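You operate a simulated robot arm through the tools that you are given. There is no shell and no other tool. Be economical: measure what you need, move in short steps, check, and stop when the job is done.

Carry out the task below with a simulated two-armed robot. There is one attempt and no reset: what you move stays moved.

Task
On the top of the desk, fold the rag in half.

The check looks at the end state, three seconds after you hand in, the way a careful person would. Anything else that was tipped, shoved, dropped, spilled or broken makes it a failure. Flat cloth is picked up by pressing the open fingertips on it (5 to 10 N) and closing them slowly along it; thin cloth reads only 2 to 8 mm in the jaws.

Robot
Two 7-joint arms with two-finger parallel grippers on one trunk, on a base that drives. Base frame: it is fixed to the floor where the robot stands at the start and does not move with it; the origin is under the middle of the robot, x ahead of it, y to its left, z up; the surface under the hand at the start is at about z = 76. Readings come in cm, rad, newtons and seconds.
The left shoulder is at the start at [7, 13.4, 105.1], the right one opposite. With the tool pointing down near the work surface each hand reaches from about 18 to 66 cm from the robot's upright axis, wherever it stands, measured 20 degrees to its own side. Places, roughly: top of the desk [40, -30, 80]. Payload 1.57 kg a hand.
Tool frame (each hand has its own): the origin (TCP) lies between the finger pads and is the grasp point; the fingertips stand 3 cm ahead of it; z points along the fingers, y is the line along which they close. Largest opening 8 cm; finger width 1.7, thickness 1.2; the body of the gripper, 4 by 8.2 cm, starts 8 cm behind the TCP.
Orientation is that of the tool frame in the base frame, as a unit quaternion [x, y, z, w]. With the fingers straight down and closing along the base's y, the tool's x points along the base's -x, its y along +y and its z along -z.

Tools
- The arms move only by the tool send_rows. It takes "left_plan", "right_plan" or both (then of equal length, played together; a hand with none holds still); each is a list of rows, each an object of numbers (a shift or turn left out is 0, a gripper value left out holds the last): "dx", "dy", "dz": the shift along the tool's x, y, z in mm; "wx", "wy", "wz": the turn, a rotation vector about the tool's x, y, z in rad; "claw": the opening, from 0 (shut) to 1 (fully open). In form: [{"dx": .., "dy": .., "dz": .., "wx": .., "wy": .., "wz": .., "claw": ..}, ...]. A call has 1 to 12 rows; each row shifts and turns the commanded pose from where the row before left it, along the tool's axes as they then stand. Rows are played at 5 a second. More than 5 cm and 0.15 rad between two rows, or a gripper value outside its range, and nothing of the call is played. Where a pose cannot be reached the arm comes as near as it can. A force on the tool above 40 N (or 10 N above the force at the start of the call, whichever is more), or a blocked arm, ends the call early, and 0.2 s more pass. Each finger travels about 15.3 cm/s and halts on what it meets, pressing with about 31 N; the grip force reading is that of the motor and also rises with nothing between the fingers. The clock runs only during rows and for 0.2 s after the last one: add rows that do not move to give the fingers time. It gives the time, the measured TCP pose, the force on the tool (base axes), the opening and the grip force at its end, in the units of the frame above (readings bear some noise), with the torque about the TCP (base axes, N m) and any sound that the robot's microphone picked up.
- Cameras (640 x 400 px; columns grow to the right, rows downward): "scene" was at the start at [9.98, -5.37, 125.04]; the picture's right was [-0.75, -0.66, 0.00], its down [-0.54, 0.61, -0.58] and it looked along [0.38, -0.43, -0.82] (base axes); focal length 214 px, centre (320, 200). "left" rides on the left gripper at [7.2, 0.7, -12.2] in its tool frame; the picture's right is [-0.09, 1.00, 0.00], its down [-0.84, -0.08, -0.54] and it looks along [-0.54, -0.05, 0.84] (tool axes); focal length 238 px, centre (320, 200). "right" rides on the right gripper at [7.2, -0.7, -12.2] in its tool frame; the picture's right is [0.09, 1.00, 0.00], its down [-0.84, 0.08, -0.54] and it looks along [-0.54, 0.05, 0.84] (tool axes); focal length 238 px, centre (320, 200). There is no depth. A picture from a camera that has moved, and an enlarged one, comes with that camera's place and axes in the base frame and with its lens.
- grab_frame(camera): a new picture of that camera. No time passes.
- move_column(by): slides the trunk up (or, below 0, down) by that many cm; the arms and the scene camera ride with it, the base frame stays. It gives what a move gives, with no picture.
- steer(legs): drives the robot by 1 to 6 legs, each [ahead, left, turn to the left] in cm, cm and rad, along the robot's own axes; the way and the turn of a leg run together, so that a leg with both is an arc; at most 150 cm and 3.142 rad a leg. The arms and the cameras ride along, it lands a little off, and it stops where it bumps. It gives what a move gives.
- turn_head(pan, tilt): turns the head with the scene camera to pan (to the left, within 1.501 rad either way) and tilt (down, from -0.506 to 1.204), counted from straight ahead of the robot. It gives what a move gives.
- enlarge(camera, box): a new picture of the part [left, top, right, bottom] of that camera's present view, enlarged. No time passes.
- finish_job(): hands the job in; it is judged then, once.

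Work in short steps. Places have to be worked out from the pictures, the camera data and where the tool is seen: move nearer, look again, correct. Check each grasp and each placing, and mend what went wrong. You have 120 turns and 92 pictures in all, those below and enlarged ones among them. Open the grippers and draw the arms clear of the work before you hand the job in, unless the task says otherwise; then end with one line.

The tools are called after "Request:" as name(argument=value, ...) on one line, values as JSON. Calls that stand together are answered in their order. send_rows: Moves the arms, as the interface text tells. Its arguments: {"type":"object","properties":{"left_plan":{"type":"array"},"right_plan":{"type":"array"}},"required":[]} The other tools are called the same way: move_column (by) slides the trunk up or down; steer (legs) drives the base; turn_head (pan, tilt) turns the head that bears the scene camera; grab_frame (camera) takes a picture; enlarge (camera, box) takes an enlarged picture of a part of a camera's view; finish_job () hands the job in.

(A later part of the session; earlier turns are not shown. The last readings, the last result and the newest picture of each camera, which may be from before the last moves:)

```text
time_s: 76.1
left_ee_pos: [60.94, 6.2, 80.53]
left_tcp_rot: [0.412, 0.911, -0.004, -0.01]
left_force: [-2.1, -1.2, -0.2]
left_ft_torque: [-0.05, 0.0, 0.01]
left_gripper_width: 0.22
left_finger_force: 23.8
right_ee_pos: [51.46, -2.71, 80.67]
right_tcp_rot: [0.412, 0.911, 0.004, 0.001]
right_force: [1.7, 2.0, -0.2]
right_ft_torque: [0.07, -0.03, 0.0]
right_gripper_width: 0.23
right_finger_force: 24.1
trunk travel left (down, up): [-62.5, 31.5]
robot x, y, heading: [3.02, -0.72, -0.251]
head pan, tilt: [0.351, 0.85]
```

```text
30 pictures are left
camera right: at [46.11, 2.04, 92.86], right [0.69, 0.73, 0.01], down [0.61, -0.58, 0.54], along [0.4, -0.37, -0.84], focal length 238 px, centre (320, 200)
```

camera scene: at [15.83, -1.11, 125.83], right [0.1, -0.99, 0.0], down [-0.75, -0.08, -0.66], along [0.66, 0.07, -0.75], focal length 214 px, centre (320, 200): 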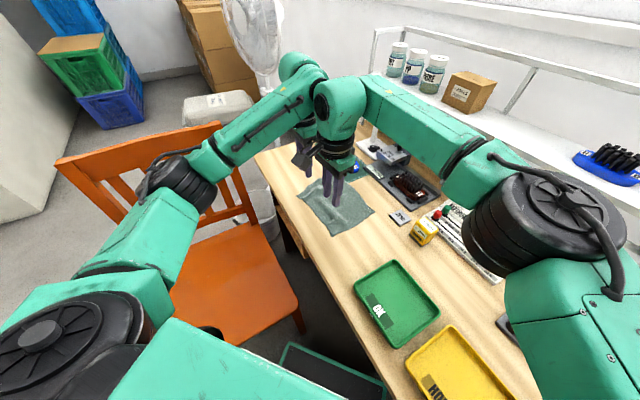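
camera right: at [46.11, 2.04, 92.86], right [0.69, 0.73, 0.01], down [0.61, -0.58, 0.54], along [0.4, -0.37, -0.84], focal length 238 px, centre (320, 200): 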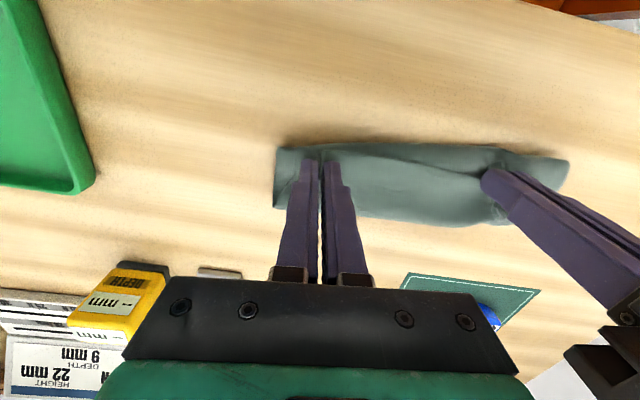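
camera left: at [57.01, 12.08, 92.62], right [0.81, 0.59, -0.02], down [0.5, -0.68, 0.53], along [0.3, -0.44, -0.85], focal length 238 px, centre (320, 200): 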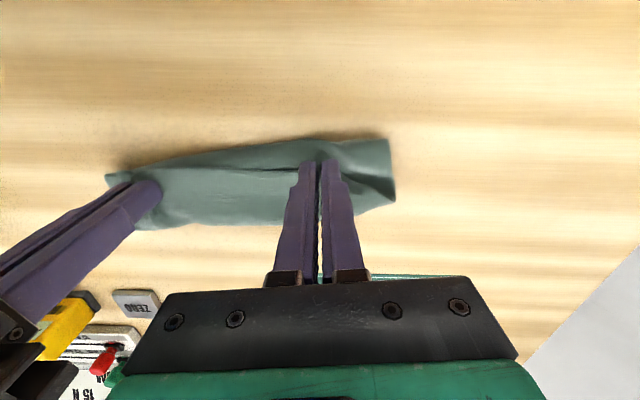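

The held edge is now within about 1 cm of the free edge. I nudge it slightly back and set it down gently.

Request:
send_rows(left_plan=[{"dx": 3, "dz": 3}, {"dx": 3, "dz": 4}, {"dz": 3}, {"dz": 1}, {}, {}], right_plan=[{"dx": 2, "dz": 3}, {"dx": 1, "dz": 4}, {"dz": 3}, {"dz": 2}, {}, {}])

Request:
enlarge(camera="left", box=[80, 90, 420, 300])

Request:
enlarge(camera="right", box=[240, 90, 580, 300])

```text
time_s: 77.5
left_ee_pos: [60.58, 6.72, 79.54]
left_tcp_rot: [0.412, 0.911, -0.005, -0.009]
left_force: [-1.3, -1.0, 2.8]
left_ft_torque: [-0.07, 0.08, -0.03]
left_gripper_width: 0.23
left_finger_force: 23.9
right_ee_pos: [51.19, -2.51, 79.48]
right_tcp_rot: [0.411, 0.911, 0.004, 0.001]
right_force: [1.2, 1.8, 0.0]
right_ft_torque: [0.05, -0.05, -0.01]
right_gripper_width: 0.25
right_finger_force: 23.8
trunk travel left (down, up): [-62.5, 31.5]
robot x, y, heading: [2.95, -0.94, -0.248]
head pan, tilt: [0.351, 0.85]
```

```text
1.88 times, centred on (250, 195) of left
camera zoom: at [56.55, 12.57, 91.62], right [0.81, 0.59, -0.02], down [0.5, -0.68, 0.53], along [0.3, -0.44, -0.85], focal length 449 px, centre (452, 209)
```

zoom: 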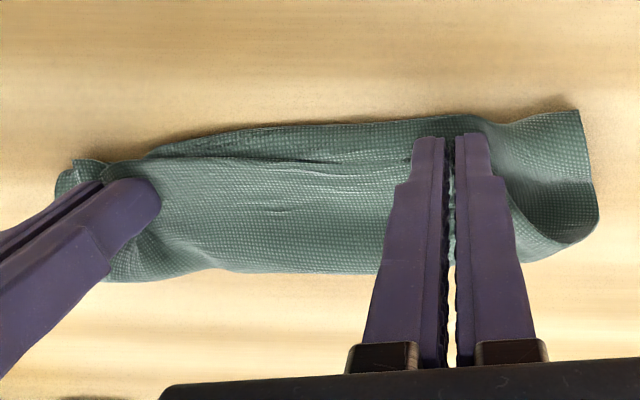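

```text
1.88 times, centred on (410, 195) of right
camera zoom: at [45.86, 2.34, 91.75], right [0.69, 0.73, 0.01], down [0.61, -0.58, 0.54], along [0.4, -0.37, -0.84], focal length 449 px, centre (151, 209)
```

zoom: 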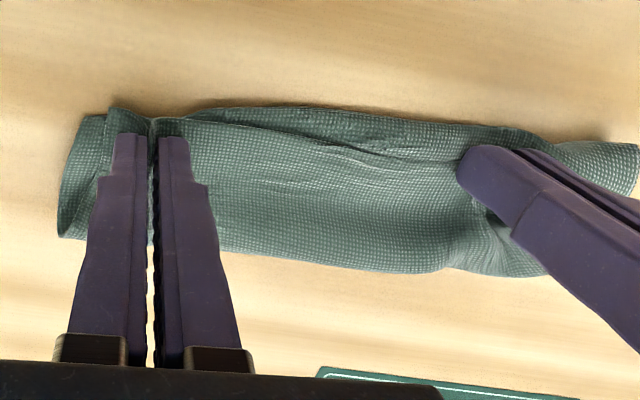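

Very close: about 1 cm of the lower edge still shows, more at the left. I lift slightly, pull back 9 mm (left) / 6 mm (right), and set down.

Request:
send_rows(left_plan=[{"dz": -8}, {"dx": 6}, {"dx": 4, "dz": 3}, {"dz": 5}, {"dz": 1}, {}, {}], right_plan=[{"dz": -8}, {"dx": 4}, {"dx": 2, "dz": 3}, {"dz": 5}, {"dz": 2}, {}, {}])

Request:
enlarge(camera="left", box=[80, 90, 420, 300])

Request:
enlarge(camera="right", box=[240, 90, 580, 300])

```text
time_s: 79.1
left_ee_pos: [59.78, 7.32, 79.61]
left_tcp_rot: [0.412, 0.911, -0.005, -0.009]
left_force: [0.3, -2.1, 0.0]
left_ft_torque: [-0.06, 0.09, -0.02]
left_gripper_width: 0.22
left_finger_force: 23.7
right_ee_pos: [50.7, -2.14, 79.34]
right_tcp_rot: [0.411, 0.912, 0.004, 0.002]
right_force: [4.3, 1.5, 8.2]
right_ft_torque: [0.0, -0.05, 0.0]
right_gripper_width: 0.25
right_finger_force: 24.0
trunk travel left (down, up): [-62.5, 31.5]
robot x, y, heading: [3.05, -0.98, -0.255]
head pan, tilt: [0.351, 0.85]
```

```text
1.88 times, centred on (250, 195) of left
camera zoom: at [55.8, 13.27, 91.66], right [0.81, 0.59, -0.02], down [0.5, -0.68, 0.53], along [0.3, -0.44, -0.85], focal length 449 px, centre (452, 209)
```

zoom: 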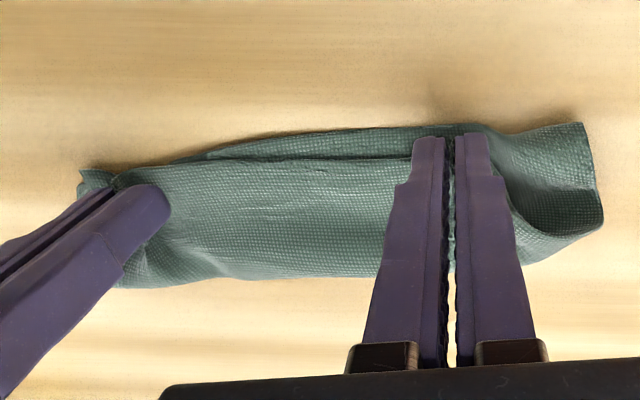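

```text
1.88 times, centred on (410, 195) of right
camera zoom: at [45.42, 2.72, 91.5], right [0.69, 0.73, 0.01], down [0.61, -0.58, 0.54], along [0.4, -0.37, -0.84], focal length 449 px, centre (151, 209)
```

zoom: 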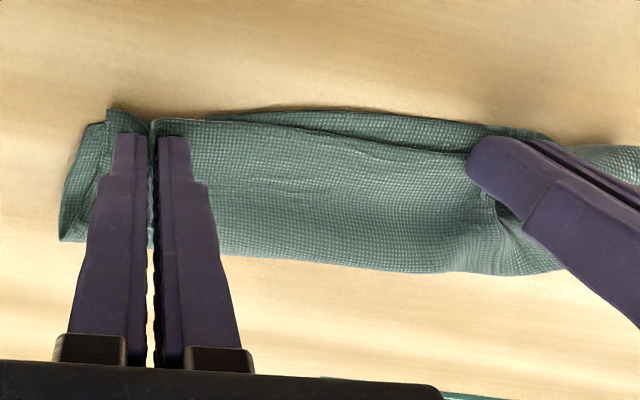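

Good alignment now. I open both hands slowly, which also spreads the rucks, then rise straight up and look.

Request:
send_rows(left_plan=[{"claw": 0.06}, {"claw": 0.12}, {"claw": 0.2}, {"claw": 0.28}, {"claw": 0.36}, {}, {"dz": -20}, {"dz": -40}, {"dz": -40}, {"dz": -20}, {}], right_plan=[{"claw": 0.06}, {"claw": 0.12}, {"claw": 0.2}, {"claw": 0.28}, {"claw": 0.36}, {}, {"dz": -20}, {"dz": -40}, {"dz": -40}, {"dz": -20}, {}])

Request:
grab_frame(camera="left")

Request:
grab_frame(camera="right")

```text
time_s: 81.5
left_ee_pos: [60.06, 7.6, 91.51]
left_tcp_rot: [0.413, 0.911, -0.005, -0.009]
left_force: [1.2, 0.1, 0.2]
left_ft_torque: [-0.04, -0.02, -0.01]
left_gripper_width: 2.87
left_finger_force: 0.1
right_ee_pos: [50.93, -2.18, 91.37]
right_tcp_rot: [0.41, 0.912, 0.004, 0.0]
right_force: [0.4, -0.5, 0.3]
right_ft_torque: [0.02, -0.03, 0.01]
right_gripper_width: 2.89
right_finger_force: 0.0
trunk travel left (down, up): [-62.5, 31.5]
robot x, y, heading: [2.89, -1.2, -0.251]
head pan, tilt: [0.351, 0.85]
```

```text
25 pictures are left
camera left: at [56.02, 13.49, 103.62], right [0.81, 0.59, -0.02], down [0.51, -0.68, 0.53], along [0.3, -0.44, -0.85], focal length 238 px, centre (320, 200)
```

left: 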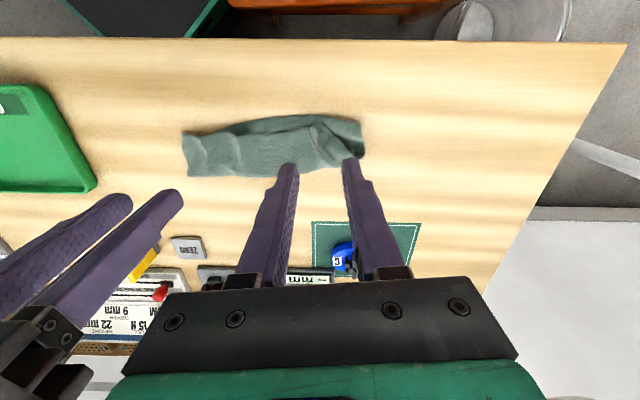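

```text
24 pictures are left
camera right: at [45.56, 2.59, 103.57], right [0.69, 0.73, 0.01], down [0.61, -0.58, 0.54], along [0.4, -0.37, -0.84], focal length 238 px, centre (320, 200)
```

right: 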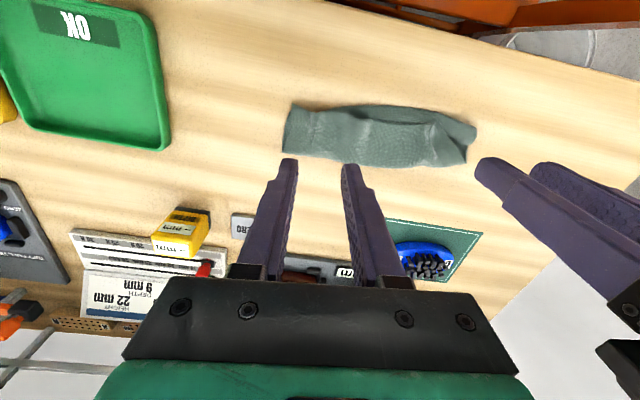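

It stays folded. I zoom in to judge the edges.

Request:
enlarge(camera="left", box=[170, 90, 390, 210])

Request:
enlarge(camera="right", box=[270, 80, 490, 200])

```text
2.91 times, centred on (280, 150) of left
camera zoom: at [56.02, 13.49, 103.62], right [0.81, 0.59, -0.02], down [0.51, -0.68, 0.53], along [0.3, -0.44, -0.85], focal length 693 px, centre (436, 346)
```

zoom: 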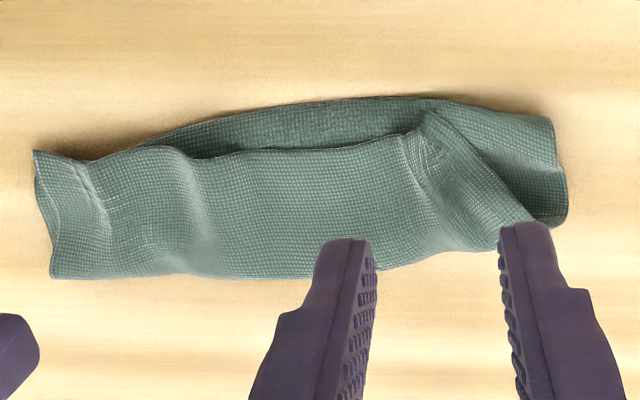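

```text
2.91 times, centred on (380, 140) of right
camera zoom: at [45.56, 2.59, 103.57], right [0.69, 0.73, 0.01], down [0.61, -0.58, 0.54], along [0.4, -0.37, -0.84], focal length 693 px, centre (146, 374)
```

zoom: 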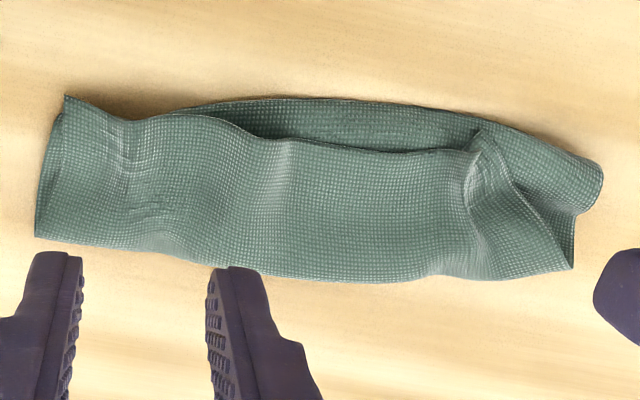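

The right end is well folded, but corner D at the left end is pulled in about 4 cm. The released ruck is still where I let go, so I go back down there without pressing and re-pinch only the top layer.

Request:
send_rows(left_plan=[{"dy": -4}, {"dz": 40}, {"dz": 40}, {"dz": 25}, {"dz": 11, "claw": 0.3}, {}, {}])

Request:
enlarge(camera="left", box=[180, 90, 420, 240])

```text
time_s: 83.1
left_ee_pos: [59.51, 7.06, 79.73]
left_tcp_rot: [0.412, 0.911, -0.005, -0.009]
left_force: [-0.6, -0.1, -0.3]
left_ft_torque: [0.0, -0.01, -0.01]
left_gripper_width: 2.42
left_finger_force: 0.1
right_ee_pos: [50.81, -2.27, 91.35]
right_tcp_rot: [0.412, 0.911, 0.004, 0.0]
right_force: [-4.1, -5.5, -2.9]
right_ft_torque: [0.39, -0.29, 0.08]
right_gripper_width: 2.92
right_finger_force: 0.1
trunk travel left (down, up): [-62.5, 31.5]
robot x, y, heading: [3.25, -0.78, -0.254]
head pan, tilt: [0.351, 0.85]
```

```text
2.67 times, centred on (300, 165) of left
camera zoom: at [55.6, 13.01, 91.94], right [0.81, 0.59, -0.02], down [0.51, -0.68, 0.53], along [0.3, -0.44, -0.85], focal length 636 px, centre (373, 293)
```

zoom: 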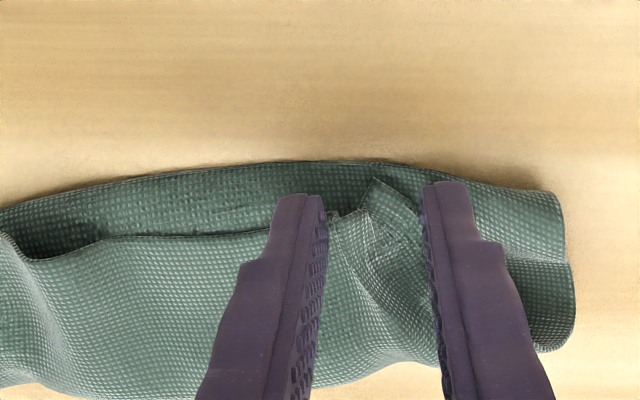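

The corner ruck sits between the left fingers. The right hand is being lightly touched, so I move it away, and close the left slowly on the ruck.

Request:
send_rows(left_plan=[{}, {}, {}, {}, {"claw": 0.25}, {"claw": 0.2}, {"claw": 0.15}, {"claw": 0.1}, {"claw": 0.05}, {"claw": 0.0}, {}, {}], right_plan=[{"dy": -20}, {"dy": -30, "dz": -10}, {"dy": -30, "dz": -20}, {"dy": -30, "dz": -20}, {}, {}, {}, {}, {}, {}, {}, {}])

Request:
enlarge(camera="left", box=[180, 90, 420, 240])

```text
time_s: 85.7
left_ee_pos: [59.53, 7.16, 79.83]
left_tcp_rot: [0.412, 0.911, -0.005, -0.009]
left_force: [-0.3, 0.4, -0.5]
left_ft_torque: [0.01, 0.0, -0.01]
left_gripper_width: 0.2
left_finger_force: 24.4
right_ee_pos: [42.45, -9.51, 96.19]
right_tcp_rot: [0.412, 0.911, 0.004, 0.001]
right_force: [-0.3, -0.3, 0.2]
right_ft_torque: [0.0, -0.01, 0.02]
right_gripper_width: 2.89
right_finger_force: 0.1
trunk travel left (down, up): [-62.5, 31.5]
robot x, y, heading: [2.91, -0.73, -0.247]
head pan, tilt: [0.351, 0.85]
```

```text
2.67 times, centred on (300, 165) of left
camera zoom: at [55.58, 12.98, 91.95], right [0.81, 0.59, -0.02], down [0.5, -0.68, 0.53], along [0.3, -0.44, -0.85], focal length 636 px, centre (373, 293)
```

zoom: 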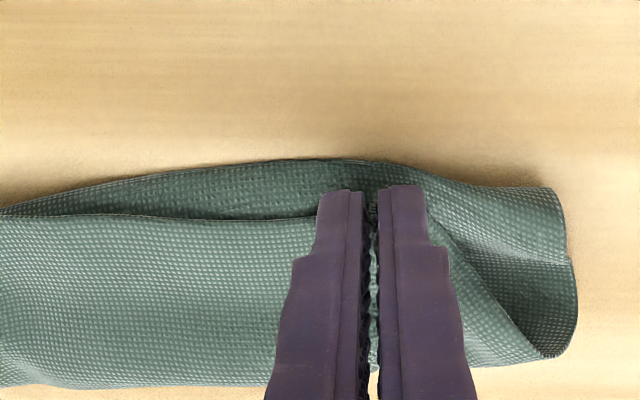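

It holds the top layer (2 mm). I lift 1.5 cm and move the corner outward 3.5 cm along the edge and 0.8 cm toward the free edge.

Request:
send_rows(left_plan=[{"dz": -8}, {"dz": -8}, {"dy": 8, "dx": 1}, {"dy": 9, "dx": 2}, {"dy": 9, "dx": 3}, {"dy": 9, "dx": 2}, {}, {}])

Request:
enlarge(camera="left", box=[120, 90, 420, 278])

```text
time_s: 87.5
left_ee_pos: [61.69, 10.04, 81.39]
left_tcp_rot: [0.412, 0.911, -0.004, -0.008]
left_force: [-0.6, 0.0, -0.6]
left_ft_torque: [0.01, 0.0, -0.01]
left_gripper_width: 0.19
left_finger_force: 24.0
right_ee_pos: [42.28, -9.46, 96.19]
right_tcp_rot: [0.412, 0.911, 0.004, 0.001]
right_force: [0.4, -0.4, 0.1]
right_ft_torque: [0.02, 0.02, -0.01]
right_gripper_width: 2.85
right_finger_force: 0.1
trunk travel left (down, up): [-62.5, 31.5]
robot x, y, heading: [2.96, -0.62, -0.251]
head pan, tilt: [0.351, 0.85]
```

```text
2.13 times, centred on (270, 184) of left
camera zoom: at [57.69, 15.94, 93.54], right [0.81, 0.59, -0.02], down [0.5, -0.68, 0.53], along [0.3, -0.44, -0.85], focal length 507 px, centre (426, 234)
```

zoom: 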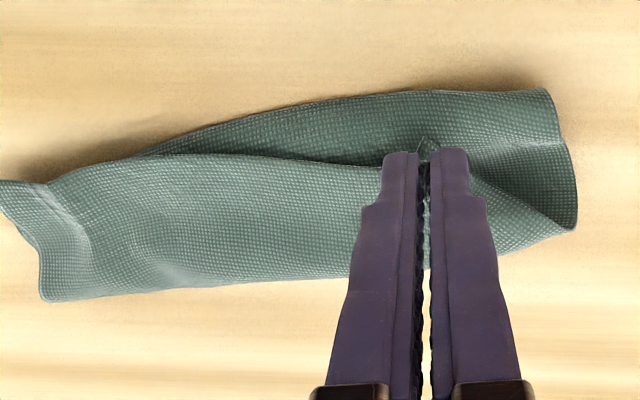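

The whole rag moved along instead. I'll pin the right end with the right hand pressing on it, then pull the corner out against that.

Request:
send_rows(right_plan=[{"dx": -3, "dy": 31}, {"dx": -3, "dy": 31}, {"dx": -3, "dy": 32}, {"dx": -3, "dy": 32}, {"dz": 40}, {"dz": 40}, {"dz": 40}, {"dz": 30}, {"dz": 10}, {}, {}])

Request:
grab_frame(camera="right")

```text
time_s: 89.9
left_ee_pos: [61.66, 10.0, 81.45]
left_tcp_rot: [0.413, 0.911, -0.004, -0.008]
left_force: [-1.0, 0.1, 0.8]
left_ft_torque: [-0.01, 0.0, -0.02]
left_gripper_width: 0.23
left_finger_force: 23.6
right_ee_pos: [52.73, -2.03, 80.27]
right_tcp_rot: [0.411, 0.911, 0.004, 0.0]
right_force: [0.5, -0.1, 0.4]
right_ft_torque: [-0.02, 0.04, -0.03]
right_gripper_width: 2.89
right_finger_force: 0.0
trunk travel left (down, up): [-62.5, 31.5]
robot x, y, heading: [2.77, -0.43, -0.25]
head pan, tilt: [0.351, 0.85]
```

```text
18 pictures are left
camera right: at [47.48, 2.77, 92.48], right [0.69, 0.73, 0.01], down [0.61, -0.58, 0.54], along [0.4, -0.37, -0.84], focal length 238 px, centre (320, 200)
```

right: 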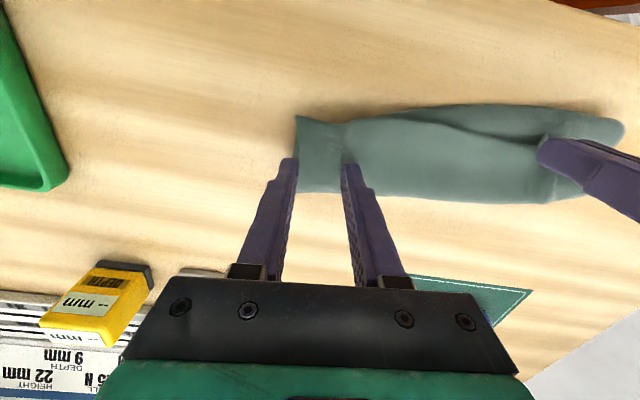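

I shift the right hand 8 mm inward and press down to pin.

Request:
send_rows(right_plan=[{"dy": 8}, {"dz": 6}, {"dz": 4}, {"dz": 1.5}, {}, {}, {}])

```text
time_s: 91.5
left_ee_pos: [61.52, 10.04, 81.53]
left_tcp_rot: [0.412, 0.911, -0.005, -0.008]
left_force: [-0.2, -0.2, 0.9]
left_ft_torque: [-0.01, -0.05, -0.01]
left_gripper_width: 0.23
left_finger_force: 24.2
right_ee_pos: [53.2, -1.32, 79.44]
right_tcp_rot: [0.411, 0.912, 0.006, 0.002]
right_force: [4.0, -1.2, 18.1]
right_ft_torque: [-0.15, 0.14, 0.05]
right_gripper_width: 2.77
right_finger_force: 0.0
trunk travel left (down, up): [-62.5, 31.5]
robot x, y, heading: [3.2, -0.97, -0.248]
head pan, tilt: [0.351, 0.85]
```

Pinned at 18 N. Now the left hand pulls the corner outward about 4 cm in small steps.

Request:
send_rows(left_plan=[{"dy": 8, "dx": 1}, {"dy": 8, "dx": 1}, {"dy": 8, "dx": 2}, {"dy": 8, "dx": 2}, {"dy": 6, "dx": 2}, {}, {}])

Request:
enlarge(camera="left", box=[120, 90, 420, 278])

```text
time_s: 93.1
left_ee_pos: [63.91, 12.98, 81.46]
left_tcp_rot: [0.412, 0.911, -0.005, -0.007]
left_force: [-7.4, -8.4, -1.6]
left_ft_torque: [-0.27, 0.21, -0.07]
left_gripper_width: 0.21
left_finger_force: 23.5
right_ee_pos: [53.15, -1.37, 79.26]
right_tcp_rot: [0.411, 0.912, 0.004, 0.0]
right_force: [5.5, 7.9, 12.0]
right_ft_torque: [0.44, -0.32, 0.0]
right_gripper_width: 3.68
right_finger_force: 4.7
trunk travel left (down, up): [-62.5, 31.5]
robot x, y, heading: [3.19, -1.0, -0.249]
head pan, tilt: [0.351, 0.85]
```

```text
2.13 times, centred on (270, 184) of left
camera zoom: at [59.91, 18.93, 93.62], right [0.81, 0.59, -0.01], down [0.5, -0.68, 0.53], along [0.3, -0.44, -0.85], focal length 507 px, centre (426, 234)
```

zoom: 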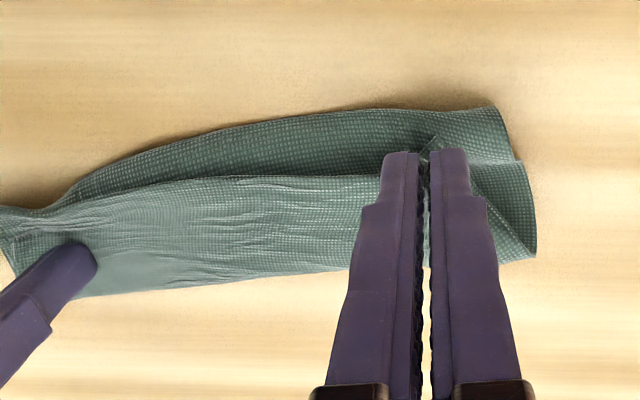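

The top is taut and the corner is much nearer its place. I shift it about 1 cm toward the free edge, set it down and open slowly to spread the ruck.

Request:
send_rows(left_plan=[{"dx": 6}, {"dx": 6}, {"dz": 8}, {"dz": 8}, {"dz": 3}, {}, {"claw": 0.08}, {"claw": 0.16}, {"claw": 0.24}, {"claw": 0.32}, {"claw": 0.4}, {}])

Request:
send_rows(left_plan=[{"dz": -20}, {"dz": -40}, {"dz": -40}, {}], right_plan=[{"dz": -20}, {"dz": -40}, {"dz": -40}, {}])

Request:
enlarge(camera="left", box=[130, 70, 400, 240])

Request:
enlarge(camera="right", box=[260, 70, 530, 240])

```text
time_s: 95.7
left_ee_pos: [63.09, 14.0, 79.72]
left_tcp_rot: [0.412, 0.911, -0.004, -0.008]
left_force: [0.3, 0.8, 0.6]
left_ft_torque: [-0.01, 0.02, -0.01]
left_gripper_width: 3.2
left_finger_force: 0.0
right_ee_pos: [53.28, -1.45, 79.29]
right_tcp_rot: [0.411, 0.912, 0.003, 0.001]
right_force: [3.2, 1.9, 16.4]
right_ft_torque: [0.3, -0.27, -0.03]
right_gripper_width: 3.24
right_finger_force: 2.2
trunk travel left (down, up): [-62.5, 31.5]
robot x, y, heading: [3.23, -0.78, -0.249]
head pan, tilt: [0.351, 0.85]
```

```text
time_s: 96.7
left_ee_pos: [63.44, 13.99, 89.31]
left_tcp_rot: [0.412, 0.911, -0.004, -0.009]
left_force: [0.6, 1.4, 0.2]
left_ft_torque: [0.01, 0.0, 0.02]
left_gripper_width: 3.22
left_finger_force: 0.1
right_ee_pos: [53.33, -1.39, 89.04]
right_tcp_rot: [0.412, 0.911, 0.004, -0.001]
right_force: [0.5, -0.3, 0.2]
right_ft_torque: [-0.01, -0.03, 0.0]
right_gripper_width: 2.85
right_finger_force: 0.1
trunk travel left (down, up): [-62.5, 31.5]
robot x, y, heading: [3.19, -0.4, -0.248]
head pan, tilt: [0.351, 0.85]
```

```text
2.35 times, centred on (265, 155) of left
camera zoom: at [59.49, 19.93, 101.49], right [0.81, 0.59, -0.02], down [0.51, -0.68, 0.53], along [0.3, -0.44, -0.85], focal length 561 px, centre (449, 306)
```

zoom: 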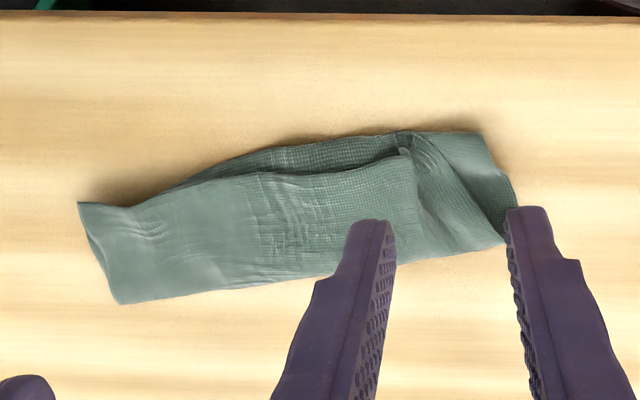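

```text
2.35 times, centred on (395, 155) of right
camera zoom: at [48.09, 3.32, 101.16], right [0.69, 0.73, 0.01], down [0.61, -0.58, 0.54], along [0.4, -0.37, -0.84], focal length 561 px, centre (144, 306)
```

zoom: 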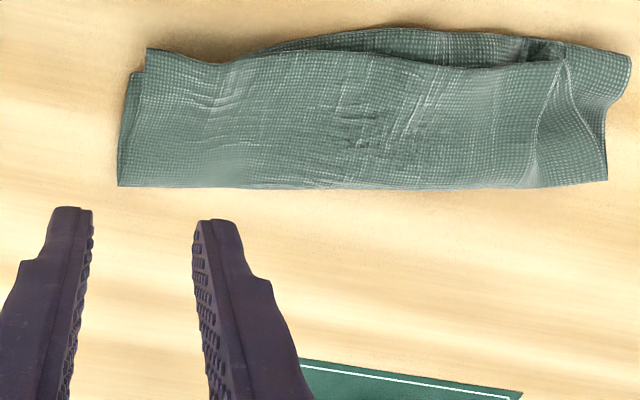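

Much better; corner D is still about 2.5 cm short with a small pleat. I pin the right end again and, with closed left fingertips pressing lightly, will stroke the pleat outward.

Request:
send_rows(left_plan=[{"dx": -6, "dy": -21, "claw": 0}, {}, {"dz": 30}, {"dz": 30}, {"dz": 20}, {"dz": 9}, {}, {}], right_plan=[{}, {}, {"dz": 30}, {"dz": 30}, {"dz": 25}, {"dz": 10}, {"dz": 2}, {}])

Request:
enlarge(camera="left", box=[180, 90, 420, 240])

```text
time_s: 98.5
left_ee_pos: [62.03, 12.14, 80.61]
left_tcp_rot: [0.412, 0.911, -0.005, -0.009]
left_force: [-0.2, 0.2, -1.1]
left_ft_torque: [0.02, -0.02, 0.01]
left_gripper_width: 0.01
left_finger_force: 21.3
right_ee_pos: [53.31, -1.34, 79.47]
right_tcp_rot: [0.412, 0.911, 0.003, 0.001]
right_force: [0.1, 0.2, 0.3]
right_ft_torque: [0.0, 0.02, 0.01]
right_gripper_width: 2.89
right_finger_force: 0.0
trunk travel left (down, up): [-62.5, 31.5]
robot x, y, heading: [3.14, -0.89, -0.251]
head pan, tilt: [0.351, 0.85]
```

```text
2.67 times, centred on (300, 165) of left
camera zoom: at [58.1, 18.06, 92.75], right [0.81, 0.59, -0.02], down [0.5, -0.68, 0.53], along [0.3, -0.44, -0.85], focal length 636 px, centre (373, 293)
```

zoom: 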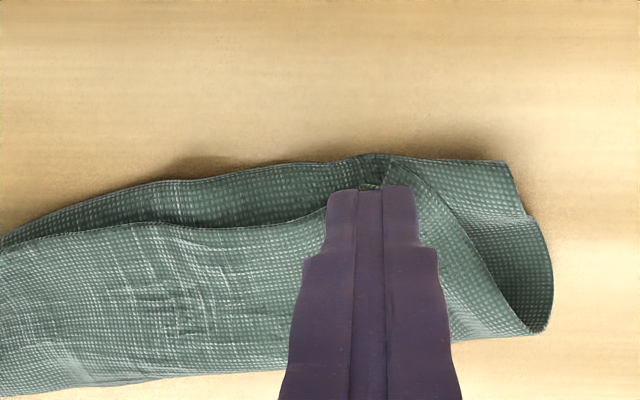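

The tips are over the pleat. I shift 8 mm outward, press down lightly while the right hand pins.

Request:
send_rows(left_plan=[{"dy": 8}, {"dz": 5}, {"dz": 3}, {"dz": 1.5}, {}, {}], right_plan=[{"dz": 1}, {"dz": 1}, {}, {}, {}, {}])

```text
time_s: 99.9
left_ee_pos: [62.59, 12.68, 79.72]
left_tcp_rot: [0.412, 0.911, -0.004, -0.009]
left_force: [-0.3, 0.1, -0.2]
left_ft_torque: [-0.02, -0.01, 0.02]
left_gripper_width: 0.02
left_finger_force: 21.6
right_ee_pos: [53.28, -1.49, 79.26]
right_tcp_rot: [0.411, 0.911, 0.004, 0.001]
right_force: [1.6, -1.1, 5.2]
right_ft_torque: [0.08, -0.07, 0.0]
right_gripper_width: 2.91
right_finger_force: 0.1
trunk travel left (down, up): [-62.5, 31.5]
robot x, y, heading: [2.96, -0.83, -0.249]
head pan, tilt: [0.351, 0.85]
```

Right pins at 5 N. I add a little pressure on both, then check contact.

Request:
send_rows(left_plan=[{"dz": 1.5}, {"dz": 1}, {"dz": 0.5}, {}, {}], right_plan=[{"dz": 0.5}, {}, {}, {}, {}])

```text
time_s: 101.1
left_ee_pos: [62.49, 12.66, 79.56]
left_tcp_rot: [0.412, 0.911, -0.004, -0.008]
left_force: [1.3, 1.3, 5.3]
left_ft_torque: [-0.02, 0.0, 0.01]
left_gripper_width: 0.01
left_finger_force: 21.4
right_ee_pos: [53.24, -1.41, 79.34]
right_tcp_rot: [0.411, 0.912, 0.005, 0.0]
right_force: [1.9, 0.3, 5.0]
right_ft_torque: [0.05, -0.07, -0.07]
right_gripper_width: 2.96
right_finger_force: 0.6
trunk travel left (down, up): [-62.5, 31.5]
robot x, y, heading: [3.11, -0.69, -0.25]
head pan, tilt: [0.351, 0.85]
```

Contact at 5 N left. Now I stroke outward about 2.5 cm and slightly toward the free edge.

Request:
send_rows(left_plan=[{"dy": 5, "dx": 1}, {"dy": 5, "dx": 1}, {"dy": 5, "dx": 2}, {"dy": 5, "dx": 2}, {"dy": 5, "dx": 2}, {}])

Request:
enlarge(camera="left", box=[150, 90, 420, 260])

```text
time_s: 102.5
left_ee_pos: [63.78, 14.73, 79.41]
left_tcp_rot: [0.413, 0.911, -0.004, -0.007]
left_force: [-2.2, -3.5, 11.1]
left_ft_torque: [-0.13, 0.08, -0.02]
left_gripper_width: 0.0
left_finger_force: 21.1
right_ee_pos: [53.01, -1.49, 79.38]
right_tcp_rot: [0.412, 0.911, 0.005, 0.001]
right_force: [1.1, 2.0, 2.6]
right_ft_torque: [0.08, -0.05, -0.01]
right_gripper_width: 3.05
right_finger_force: 0.6
trunk travel left (down, up): [-62.5, 31.5]
robot x, y, heading: [2.91, -0.77, -0.248]
head pan, tilt: [0.351, 0.85]
```

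```text
2.35 times, centred on (285, 175) of left
camera zoom: at [59.83, 20.84, 91.55], right [0.81, 0.59, -0.01], down [0.5, -0.68, 0.53], along [0.3, -0.44, -0.85], focal length 561 px, centre (402, 259)
```

zoom: 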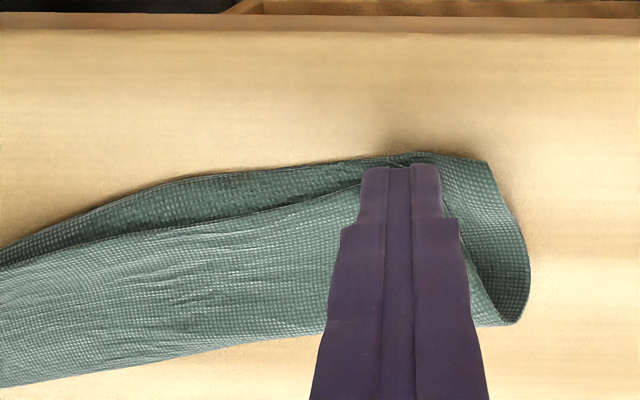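

The top follows and is smoothing. I stroke 1.2 cm more, then lift both hands and look.

Request:
send_rows(left_plan=[{"dy": 4, "dx": 1}, {"dy": 4, "dx": 1}, {"dy": 4, "dx": 1}, {}, {"dz": -10}, {"dz": -40}, {"dz": -40}, {"dz": -20}, {}], right_plan=[{"dz": 0.5}, {}, {}, {}, {"dz": -10}, {"dz": -40}, {"dz": -40}, {"dz": -20}, {}])

Request:
enlarge(camera="left", box=[130, 70, 400, 240])

Request:
enlarge(camera="right", box=[260, 60, 530, 230])

```text
time_s: 104.5
left_ee_pos: [64.88, 16.07, 90.28]
left_tcp_rot: [0.412, 0.911, -0.005, -0.008]
left_force: [-0.9, 0.3, -0.4]
left_ft_torque: [0.02, -0.02, -0.03]
left_gripper_width: 0.01
left_finger_force: 21.5
right_ee_pos: [53.29, -1.48, 90.1]
right_tcp_rot: [0.411, 0.911, 0.004, 0.0]
right_force: [-0.5, -0.6, 0.2]
right_ft_torque: [-0.01, 0.01, -0.02]
right_gripper_width: 2.89
right_finger_force: 0.1
trunk travel left (down, up): [-62.5, 31.5]
robot x, y, heading: [3.07, -0.85, -0.25]
head pan, tilt: [0.351, 0.85]
```

```text
2.35 times, centred on (265, 155) of left
camera zoom: at [60.86, 21.95, 102.41], right [0.81, 0.59, -0.02], down [0.51, -0.68, 0.53], along [0.3, -0.44, -0.85], focal length 561 px, centre (449, 306)
```

zoom: 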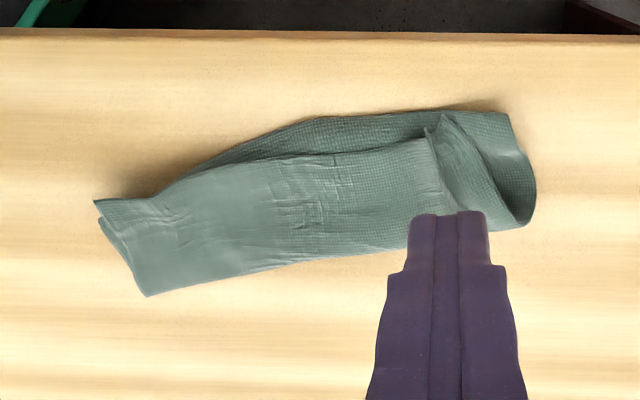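

```text
2.35 times, centred on (395, 145) of right
camera zoom: at [48.04, 3.25, 102.28], right [0.69, 0.73, 0.01], down [0.61, -0.58, 0.54], along [0.4, -0.37, -0.84], focal length 561 px, centre (144, 329)
```

zoom: 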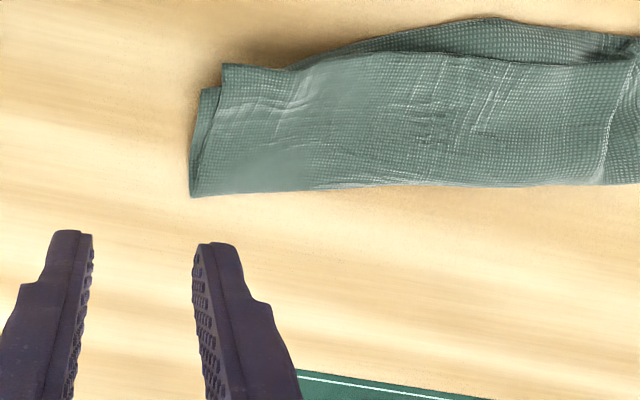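

The rag slid a bit but the pleat remains. I'll spread it locally: closed left tips pressed on the pleat crest, then opened under pressure, so the fingers push the cloth apart with no net pull.

Request:
send_rows(left_plan=[{"dy": -4, "dx": -1}, {"dz": 40}, {"dz": 40}, {"dz": 20}, {"dz": 5}, {"dz": 2}, {"dz": 1.5}, {}, {}, {}])

```text
time_s: 106.7
left_ee_pos: [64.45, 15.65, 79.4]
left_tcp_rot: [0.412, 0.911, -0.005, -0.008]
left_force: [0.2, 0.2, 3.3]
left_ft_torque: [-0.02, -0.02, -0.06]
left_gripper_width: 0.0
left_finger_force: 21.1
right_ee_pos: [53.29, -1.56, 90.04]
right_tcp_rot: [0.411, 0.912, 0.004, 0.001]
right_force: [0.2, 0.8, -0.1]
right_ft_torque: [0.0, 0.01, -0.03]
right_gripper_width: 2.85
right_finger_force: 0.1
trunk travel left (down, up): [-62.5, 31.5]
robot x, y, heading: [3.11, -0.82, -0.248]
head pan, tilt: [0.351, 0.85]
```

Contact at 3 N; a touch more pressure, then open to spread, and lift.

Request:
send_rows(left_plan=[{"dz": 0.7}, {}, {}, {"claw": 0.1}, {"claw": 0.2}, {"claw": 0.3}, {"claw": 0.4}, {"claw": 0.5}, {"claw": 0.6}, {}])

Request:
send_rows(left_plan=[{"dz": -15}, {"dz": -40}, {"dz": -45}, {}])

Request:
enlarge(camera="left", box=[130, 70, 400, 240])

```text
time_s: 108.9
left_ee_pos: [64.49, 15.63, 79.28]
left_tcp_rot: [0.412, 0.911, -0.004, -0.01]
left_force: [0.6, 1.5, 4.1]
left_ft_torque: [-0.1, 0.08, 0.01]
left_gripper_width: 4.73
left_finger_force: 0.0
right_ee_pos: [53.28, -1.42, 90.13]
right_tcp_rot: [0.412, 0.911, 0.005, 0.001]
right_force: [1.1, 0.6, -0.7]
right_ft_torque: [0.01, -0.02, 0.0]
right_gripper_width: 2.88
right_finger_force: 0.2
trunk travel left (down, up): [-62.5, 31.5]
robot x, y, heading: [3.25, -0.47, -0.248]
head pan, tilt: [0.351, 0.85]
```

```text
time_s: 109.9
left_ee_pos: [64.68, 15.68, 89.19]
left_tcp_rot: [0.413, 0.911, -0.004, -0.009]
left_force: [0.1, 0.3, 1.0]
left_ft_torque: [-0.01, -0.01, 0.02]
left_gripper_width: 4.78
left_finger_force: 0.2
right_ee_pos: [53.33, -1.52, 90.02]
right_tcp_rot: [0.412, 0.911, 0.003, 0.0]
right_force: [-0.4, 0.3, -0.6]
right_ft_torque: [0.0, 0.03, 0.01]
right_gripper_width: 2.88
right_finger_force: 0.0
trunk travel left (down, up): [-62.5, 31.5]
robot x, y, heading: [3.23, -0.83, -0.251]
head pan, tilt: [0.351, 0.85]
```

```text
2.35 times, centred on (265, 155) of left
camera zoom: at [60.7, 21.66, 101.44], right [0.81, 0.59, -0.02], down [0.51, -0.68, 0.53], along [0.3, -0.44, -0.85], focal length 561 px, centre (449, 306)
```

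zoom: 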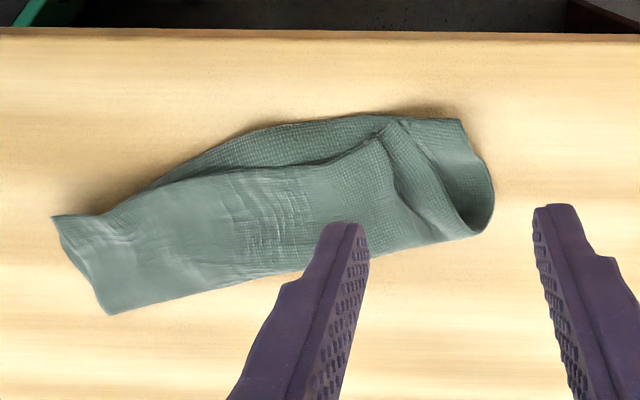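

Not effective; the rag slid back. The pinch-and-pull against a pinned end worked best, so I repeat it: right pins firmly, left straddles only the pleat's crest (higher, smaller ruck).

Request:
send_rows(left_plan=[{"dx": 1.5, "dy": -13, "claw": 0.22}, {"dx": 1.5, "dy": -13}, {"dz": 30}, {"dz": 30}, {"dz": 20}, {"dz": 9}, {}, {}], right_plan=[{"dx": 5, "dy": 15}, {"dx": 4, "dy": 14}, {"dz": 35}, {"dz": 35}, {"dz": 25}, {"dz": 11}, {"dz": 2}, {}])

Request:
enlarge(camera="left", box=[180, 90, 420, 240])

```text
time_s: 111.7
left_ee_pos: [62.19, 14.28, 80.41]
left_tcp_rot: [0.413, 0.911, -0.004, -0.008]
left_force: [0.4, 0.0, -0.1]
left_ft_torque: [-0.03, 0.0, -0.01]
left_gripper_width: 1.73
left_finger_force: 0.0
right_ee_pos: [53.56, 0.05, 79.24]
right_tcp_rot: [0.411, 0.911, 0.006, 0.003]
right_force: [1.2, -0.5, 10.3]
right_ft_torque: [0.07, -0.15, -0.01]
right_gripper_width: 2.93
right_finger_force: 0.2
right hand out of reach, approached as far as the arm can: row 1, 2
trunk travel left (down, up): [-62.5, 31.5]
robot x, y, heading: [2.9, -0.7, -0.246]
head pan, tilt: [0.351, 0.85]
```

```text
2.67 times, centred on (300, 165) of left
camera zoom: at [58.3, 20.11, 92.6], right [0.81, 0.59, -0.02], down [0.5, -0.68, 0.53], along [0.3, -0.44, -0.85], focal length 636 px, centre (373, 293)
```

zoom: 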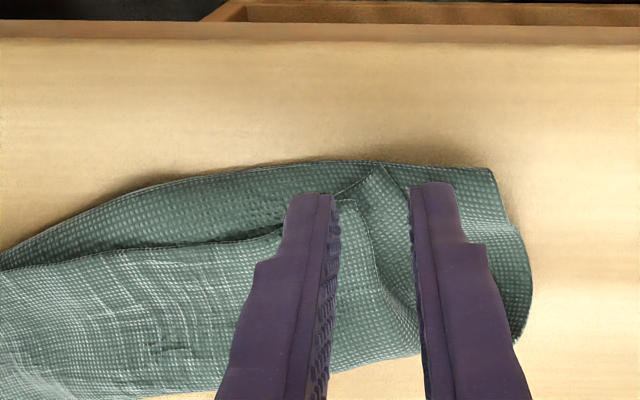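

The pleat and corner D lie between the fingers. I close slowly and press the right hand a bit harder.

Request:
send_rows(left_plan=[{"dy": 3, "dz": 3}, {}, {"claw": 0.17}, {"claw": 0.12}, {"claw": 0.08}, {"claw": 0.04}, {"claw": 0.0}, {}, {}], right_plan=[{"dz": 0.5}, {}, {}, {}, {}, {}, {}, {}, {}])

```text
time_s: 113.7
left_ee_pos: [62.41, 14.35, 80.29]
left_tcp_rot: [0.413, 0.911, -0.004, -0.008]
left_force: [-0.5, 0.2, 0.2]
left_ft_torque: [0.05, -0.02, 0.01]
left_gripper_width: 0.01
left_finger_force: 21.3
right_ee_pos: [53.46, -0.1, 79.15]
right_tcp_rot: [0.411, 0.911, 0.006, 0.002]
right_force: [4.9, -2.9, 21.9]
right_ft_torque: [0.22, -0.4, -0.08]
right_gripper_width: 3.09
right_finger_force: 1.4
trunk travel left (down, up): [-62.5, 31.5]
robot x, y, heading: [3.2, -0.79, -0.252]
head pan, tilt: [0.351, 0.85]
```

Closed empty, too high. I reopen, go 5 mm lower and close again.

Request:
send_rows(left_plan=[{"dz": -6}, {"claw": 0.27}, {}, {"dz": 8}, {"dz": 4}, {}, {}, {"claw": 0.2}, {"claw": 0.13}, {"claw": 0.06}, {"claw": 0.0}, {}])

Request:
enlarge(camera="left", box=[180, 90, 420, 240])

```text
time_s: 116.3
left_ee_pos: [62.4, 14.37, 79.71]
left_tcp_rot: [0.411, 0.911, -0.004, -0.008]
left_force: [0.3, -0.9, 0.2]
left_ft_torque: [-0.01, 0.04, 0.01]
left_gripper_width: 0.0
left_finger_force: 21.7
right_ee_pos: [53.41, -0.24, 79.16]
right_tcp_rot: [0.411, 0.912, 0.006, 0.003]
right_force: [6.1, -3.0, 21.8]
right_ft_torque: [0.25, -0.45, -0.14]
right_gripper_width: 3.11
right_finger_force: 0.8
trunk travel left (down, up): [-62.5, 31.5]
robot x, y, heading: [2.74, -0.76, -0.256]
head pan, tilt: [0.351, 0.85]
```

```text
2.67 times, centred on (300, 165) of left
camera zoom: at [58.35, 20.24, 91.88], right [0.81, 0.59, -0.01], down [0.5, -0.68, 0.53], along [0.3, -0.44, -0.85], focal length 636 px, centre (373, 293)
```

zoom: 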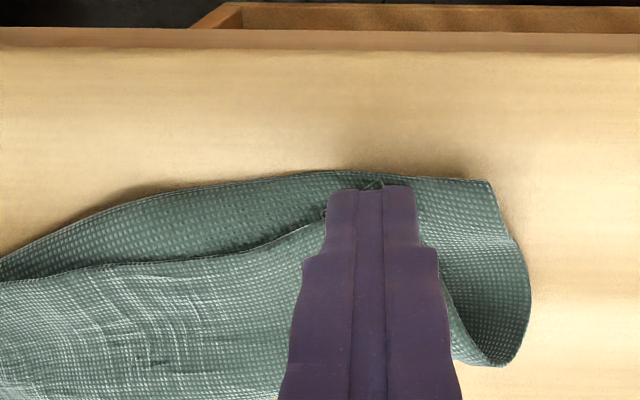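

Still empty; the cloth is flattened there now. I open, shift slightly into the cloth, press to about 5 N and close along it as for the first grasp.

Request:
send_rows(left_plan=[{"dz": -8}, {"claw": 0.3, "dx": -4, "dy": -3}, {}, {"dz": 8}, {"dz": 3}, {"dz": 1.2}, {}, {}, {}])

```text
time_s: 118.3
left_ee_pos: [62.4, 13.81, 79.4]
left_tcp_rot: [0.412, 0.911, -0.004, -0.008]
left_force: [-0.3, -0.1, 1.9]
left_ft_torque: [-0.01, -0.01, -0.01]
left_gripper_width: 2.42
left_finger_force: 0.0
right_ee_pos: [53.42, -0.1, 79.3]
right_tcp_rot: [0.412, 0.911, 0.006, 0.003]
right_force: [4.3, -2.2, 19.5]
right_ft_torque: [0.27, -0.37, -0.1]
right_gripper_width: 3.11
right_finger_force: 1.1
trunk travel left (down, up): [-62.5, 31.5]
robot x, y, heading: [2.87, -0.69, -0.25]
head pan, tilt: [0.351, 0.85]
```

Light contact at 2 N, which is good for taking only the top layer. I close slowly.

Request:
send_rows(left_plan=[{"dz": 0.3}, {"claw": 0.25}, {"claw": 0.2}, {"claw": 0.16}, {"claw": 0.12}, {"claw": 0.08}, {"claw": 0.04}, {"claw": 0.0}, {}, {}])

Request:
enlarge(camera="left", box=[180, 90, 420, 240])

```text
time_s: 120.5
left_ee_pos: [62.3, 13.87, 79.28]
left_tcp_rot: [0.413, 0.911, -0.003, -0.007]
left_force: [1.2, 1.3, 8.5]
left_ft_torque: [0.02, -0.1, 0.01]
left_gripper_width: 0.51
left_finger_force: 25.4
right_ee_pos: [53.36, -0.12, 79.19]
right_tcp_rot: [0.412, 0.911, 0.005, 0.002]
right_force: [3.6, -1.4, 16.7]
right_ft_torque: [0.18, -0.3, -0.07]
right_gripper_width: 3.08
right_finger_force: 1.3
trunk travel left (down, up): [-62.5, 31.5]
robot x, y, heading: [3.3, -0.52, -0.25]
head pan, tilt: [0.351, 0.85]
```

```text
2.67 times, centred on (300, 165) of left
camera zoom: at [58.34, 19.71, 91.47], right [0.81, 0.59, -0.01], down [0.5, -0.68, 0.53], along [0.3, -0.44, -0.85], focal length 636 px, centre (373, 293)
```

zoom: 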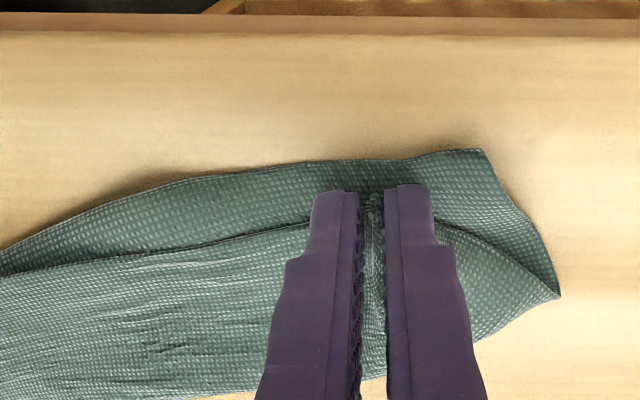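

5 mm means both layers were caught. I open, rise 7 mm so only the upper ruck is between the tips, and close again.

Request:
send_rows(left_plan=[{"claw": 0.08}, {"claw": 0.16}, {"claw": 0.24}, {"dz": -7}, {}, {}, {"claw": 0.18}, {"claw": 0.12}, {"claw": 0.06}, {"claw": 0.0}, {}, {}])

```text
time_s: 123.1
left_ee_pos: [62.4, 13.86, 79.92]
left_tcp_rot: [0.412, 0.911, -0.004, -0.006]
left_force: [0.8, -0.3, 0.4]
left_ft_torque: [0.0, 0.03, 0.0]
left_gripper_width: 0.25
left_finger_force: 24.0
right_ee_pos: [53.45, -0.16, 79.18]
right_tcp_rot: [0.412, 0.911, 0.006, 0.003]
right_force: [3.4, -1.0, 20.2]
right_ft_torque: [0.26, -0.34, -0.07]
right_gripper_width: 3.05
right_finger_force: 0.5
trunk travel left (down, up): [-62.5, 31.5]
robot x, y, heading: [3.28, -0.79, -0.254]
head pan, tilt: [0.351, 0.85]
```

2.5 mm: only the top layer is held. I lift 1.5 cm and pull outward and toward the free edge.

Request:
send_rows(left_plan=[{"dz": -8}, {"dz": -6}, {"dy": 8, "dx": 3}, {"dy": 8, "dx": 4}, {"dy": 8, "dx": 4}, {"dy": 7, "dx": 4}, {"dy": 5, "dx": 2}, {}, {}])

Request:
enlarge(camera="left", box=[120, 90, 420, 278])

```text
time_s: 125.1
left_ee_pos: [63.98, 17.48, 81.43]
left_tcp_rot: [0.413, 0.911, -0.004, -0.007]
left_force: [-7.8, -13.3, -1.9]
left_ft_torque: [-0.47, 0.27, -0.03]
left_gripper_width: 0.29
left_finger_force: 24.0
right_ee_pos: [53.38, -0.03, 79.2]
right_tcp_rot: [0.411, 0.911, 0.007, 0.003]
right_force: [5.4, 11.3, 17.0]
right_ft_torque: [0.69, -0.45, 0.04]
right_gripper_width: 3.93
right_finger_force: 6.0
trunk travel left (down, up): [-62.5, 31.5]
robot x, y, heading: [2.89, -0.8, -0.249]
head pan, tilt: [0.351, 0.85]
```

```text
2.13 times, centred on (270, 184) of left
camera zoom: at [59.98, 23.4, 93.52], right [0.81, 0.59, -0.01], down [0.5, -0.68, 0.53], along [0.3, -0.44, -0.85], focal length 507 px, centre (426, 234)
```

zoom: 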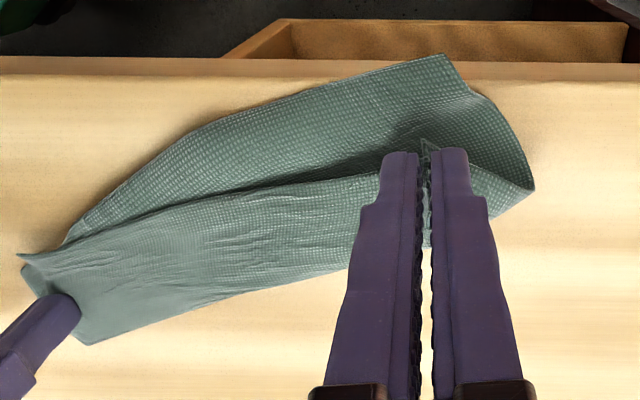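

The lower layer swung toward the desk edge with the pull. I repeat what worked before: lift the corner high, carry it away from the edge so the lower layer trails, then check.

Request:
send_rows(left_plan=[{"dz": -12, "dy": -3}, {"dz": -12, "dx": -5}, {"dz": -12, "dx": -8}, {"dz": -8, "dx": -10}, {"dx": -10}, {"dx": -10}, {"dz": 6, "dx": -8}, {"dz": 6, "dx": -4}, {}, {}])

Request:
enlarge(camera="left", box=[100, 50, 420, 250])

```text
time_s: 127.3
left_ee_pos: [67.51, 13.07, 84.37]
left_tcp_rot: [0.413, 0.911, -0.004, -0.007]
left_force: [-4.4, -3.6, -1.8]
left_ft_torque: [-0.07, 0.18, -0.03]
left_gripper_width: 0.26
left_finger_force: 23.7
right_ee_pos: [53.38, -0.16, 79.25]
right_tcp_rot: [0.412, 0.911, 0.005, 0.002]
right_force: [7.9, 4.3, 20.0]
right_ft_torque: [0.62, -0.6, -0.11]
right_gripper_width: 3.69
right_finger_force: 4.5
trunk travel left (down, up): [-62.5, 31.5]
robot x, y, heading: [3.01, -0.48, -0.25]
head pan, tilt: [0.351, 0.85]
```

```text
2.00 times, centred on (260, 150) of left
camera zoom: at [63.49, 19.1, 96.57], right [0.81, 0.59, -0.01], down [0.5, -0.68, 0.53], along [0.3, -0.44, -0.85], focal length 477 px, centre (440, 300)
```

zoom: 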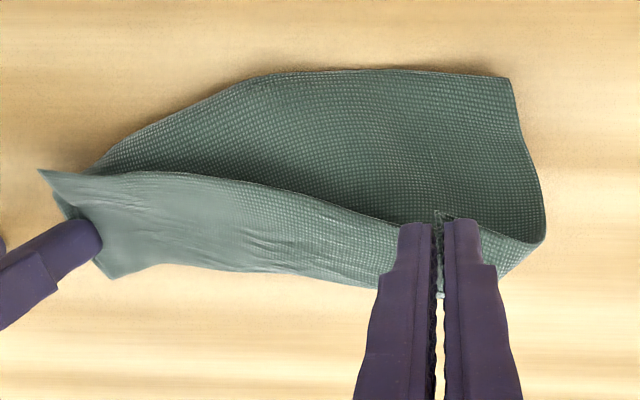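

Now the lower layer's edge is fully visible with corner A at about (66.9,18.4). I bring the held corner back over to (65.8,16.2) while lowering, as in the successful fold.

Request:
send_rows(left_plan=[{"dx": 7, "dz": 3, "dy": 1}, {"dx": 8, "dz": 5, "dy": 1}, {"dx": 7, "dz": 7, "dy": 2}, {"dx": 6, "dz": 9, "dy": 2}, {"dx": 5, "dz": 9, "dy": 1}, {"dx": 2, "dz": 8}, {"dz": 4}, {}, {}])

Request:
enlarge(camera="left", box=[100, 50, 420, 250])

```text
time_s: 129.3
left_ee_pos: [65.8, 16.23, 80.04]
left_tcp_rot: [0.412, 0.911, -0.004, -0.007]
left_force: [-4.5, -5.2, 1.0]
left_ft_torque: [-0.18, 0.16, -0.06]
left_gripper_width: 0.24
left_finger_force: 23.9
right_ee_pos: [53.4, -0.1, 79.18]
right_tcp_rot: [0.411, 0.911, 0.006, 0.003]
right_force: [8.4, 4.3, 20.0]
right_ft_torque: [0.61, -0.56, -0.06]
right_gripper_width: 3.71
right_finger_force: 4.4
trunk travel left (down, up): [-62.5, 31.5]
robot x, y, heading: [3.08, -0.82, -0.252]
head pan, tilt: [0.351, 0.85]
```

```text
2.00 times, centred on (260, 150) of left
camera zoom: at [61.7, 22.14, 92.08], right [0.81, 0.59, -0.01], down [0.5, -0.68, 0.53], along [0.3, -0.44, -0.85], focal length 477 px, centre (440, 300)
```

zoom: 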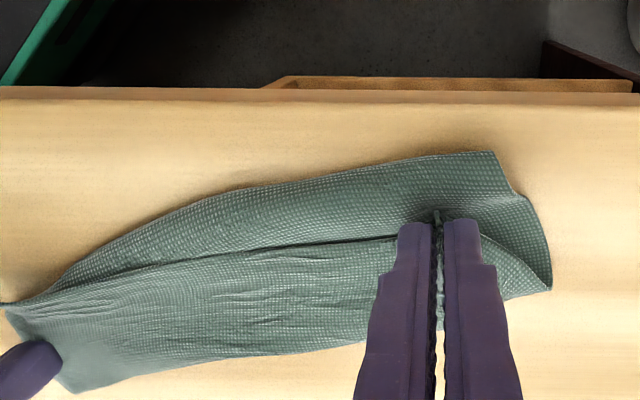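

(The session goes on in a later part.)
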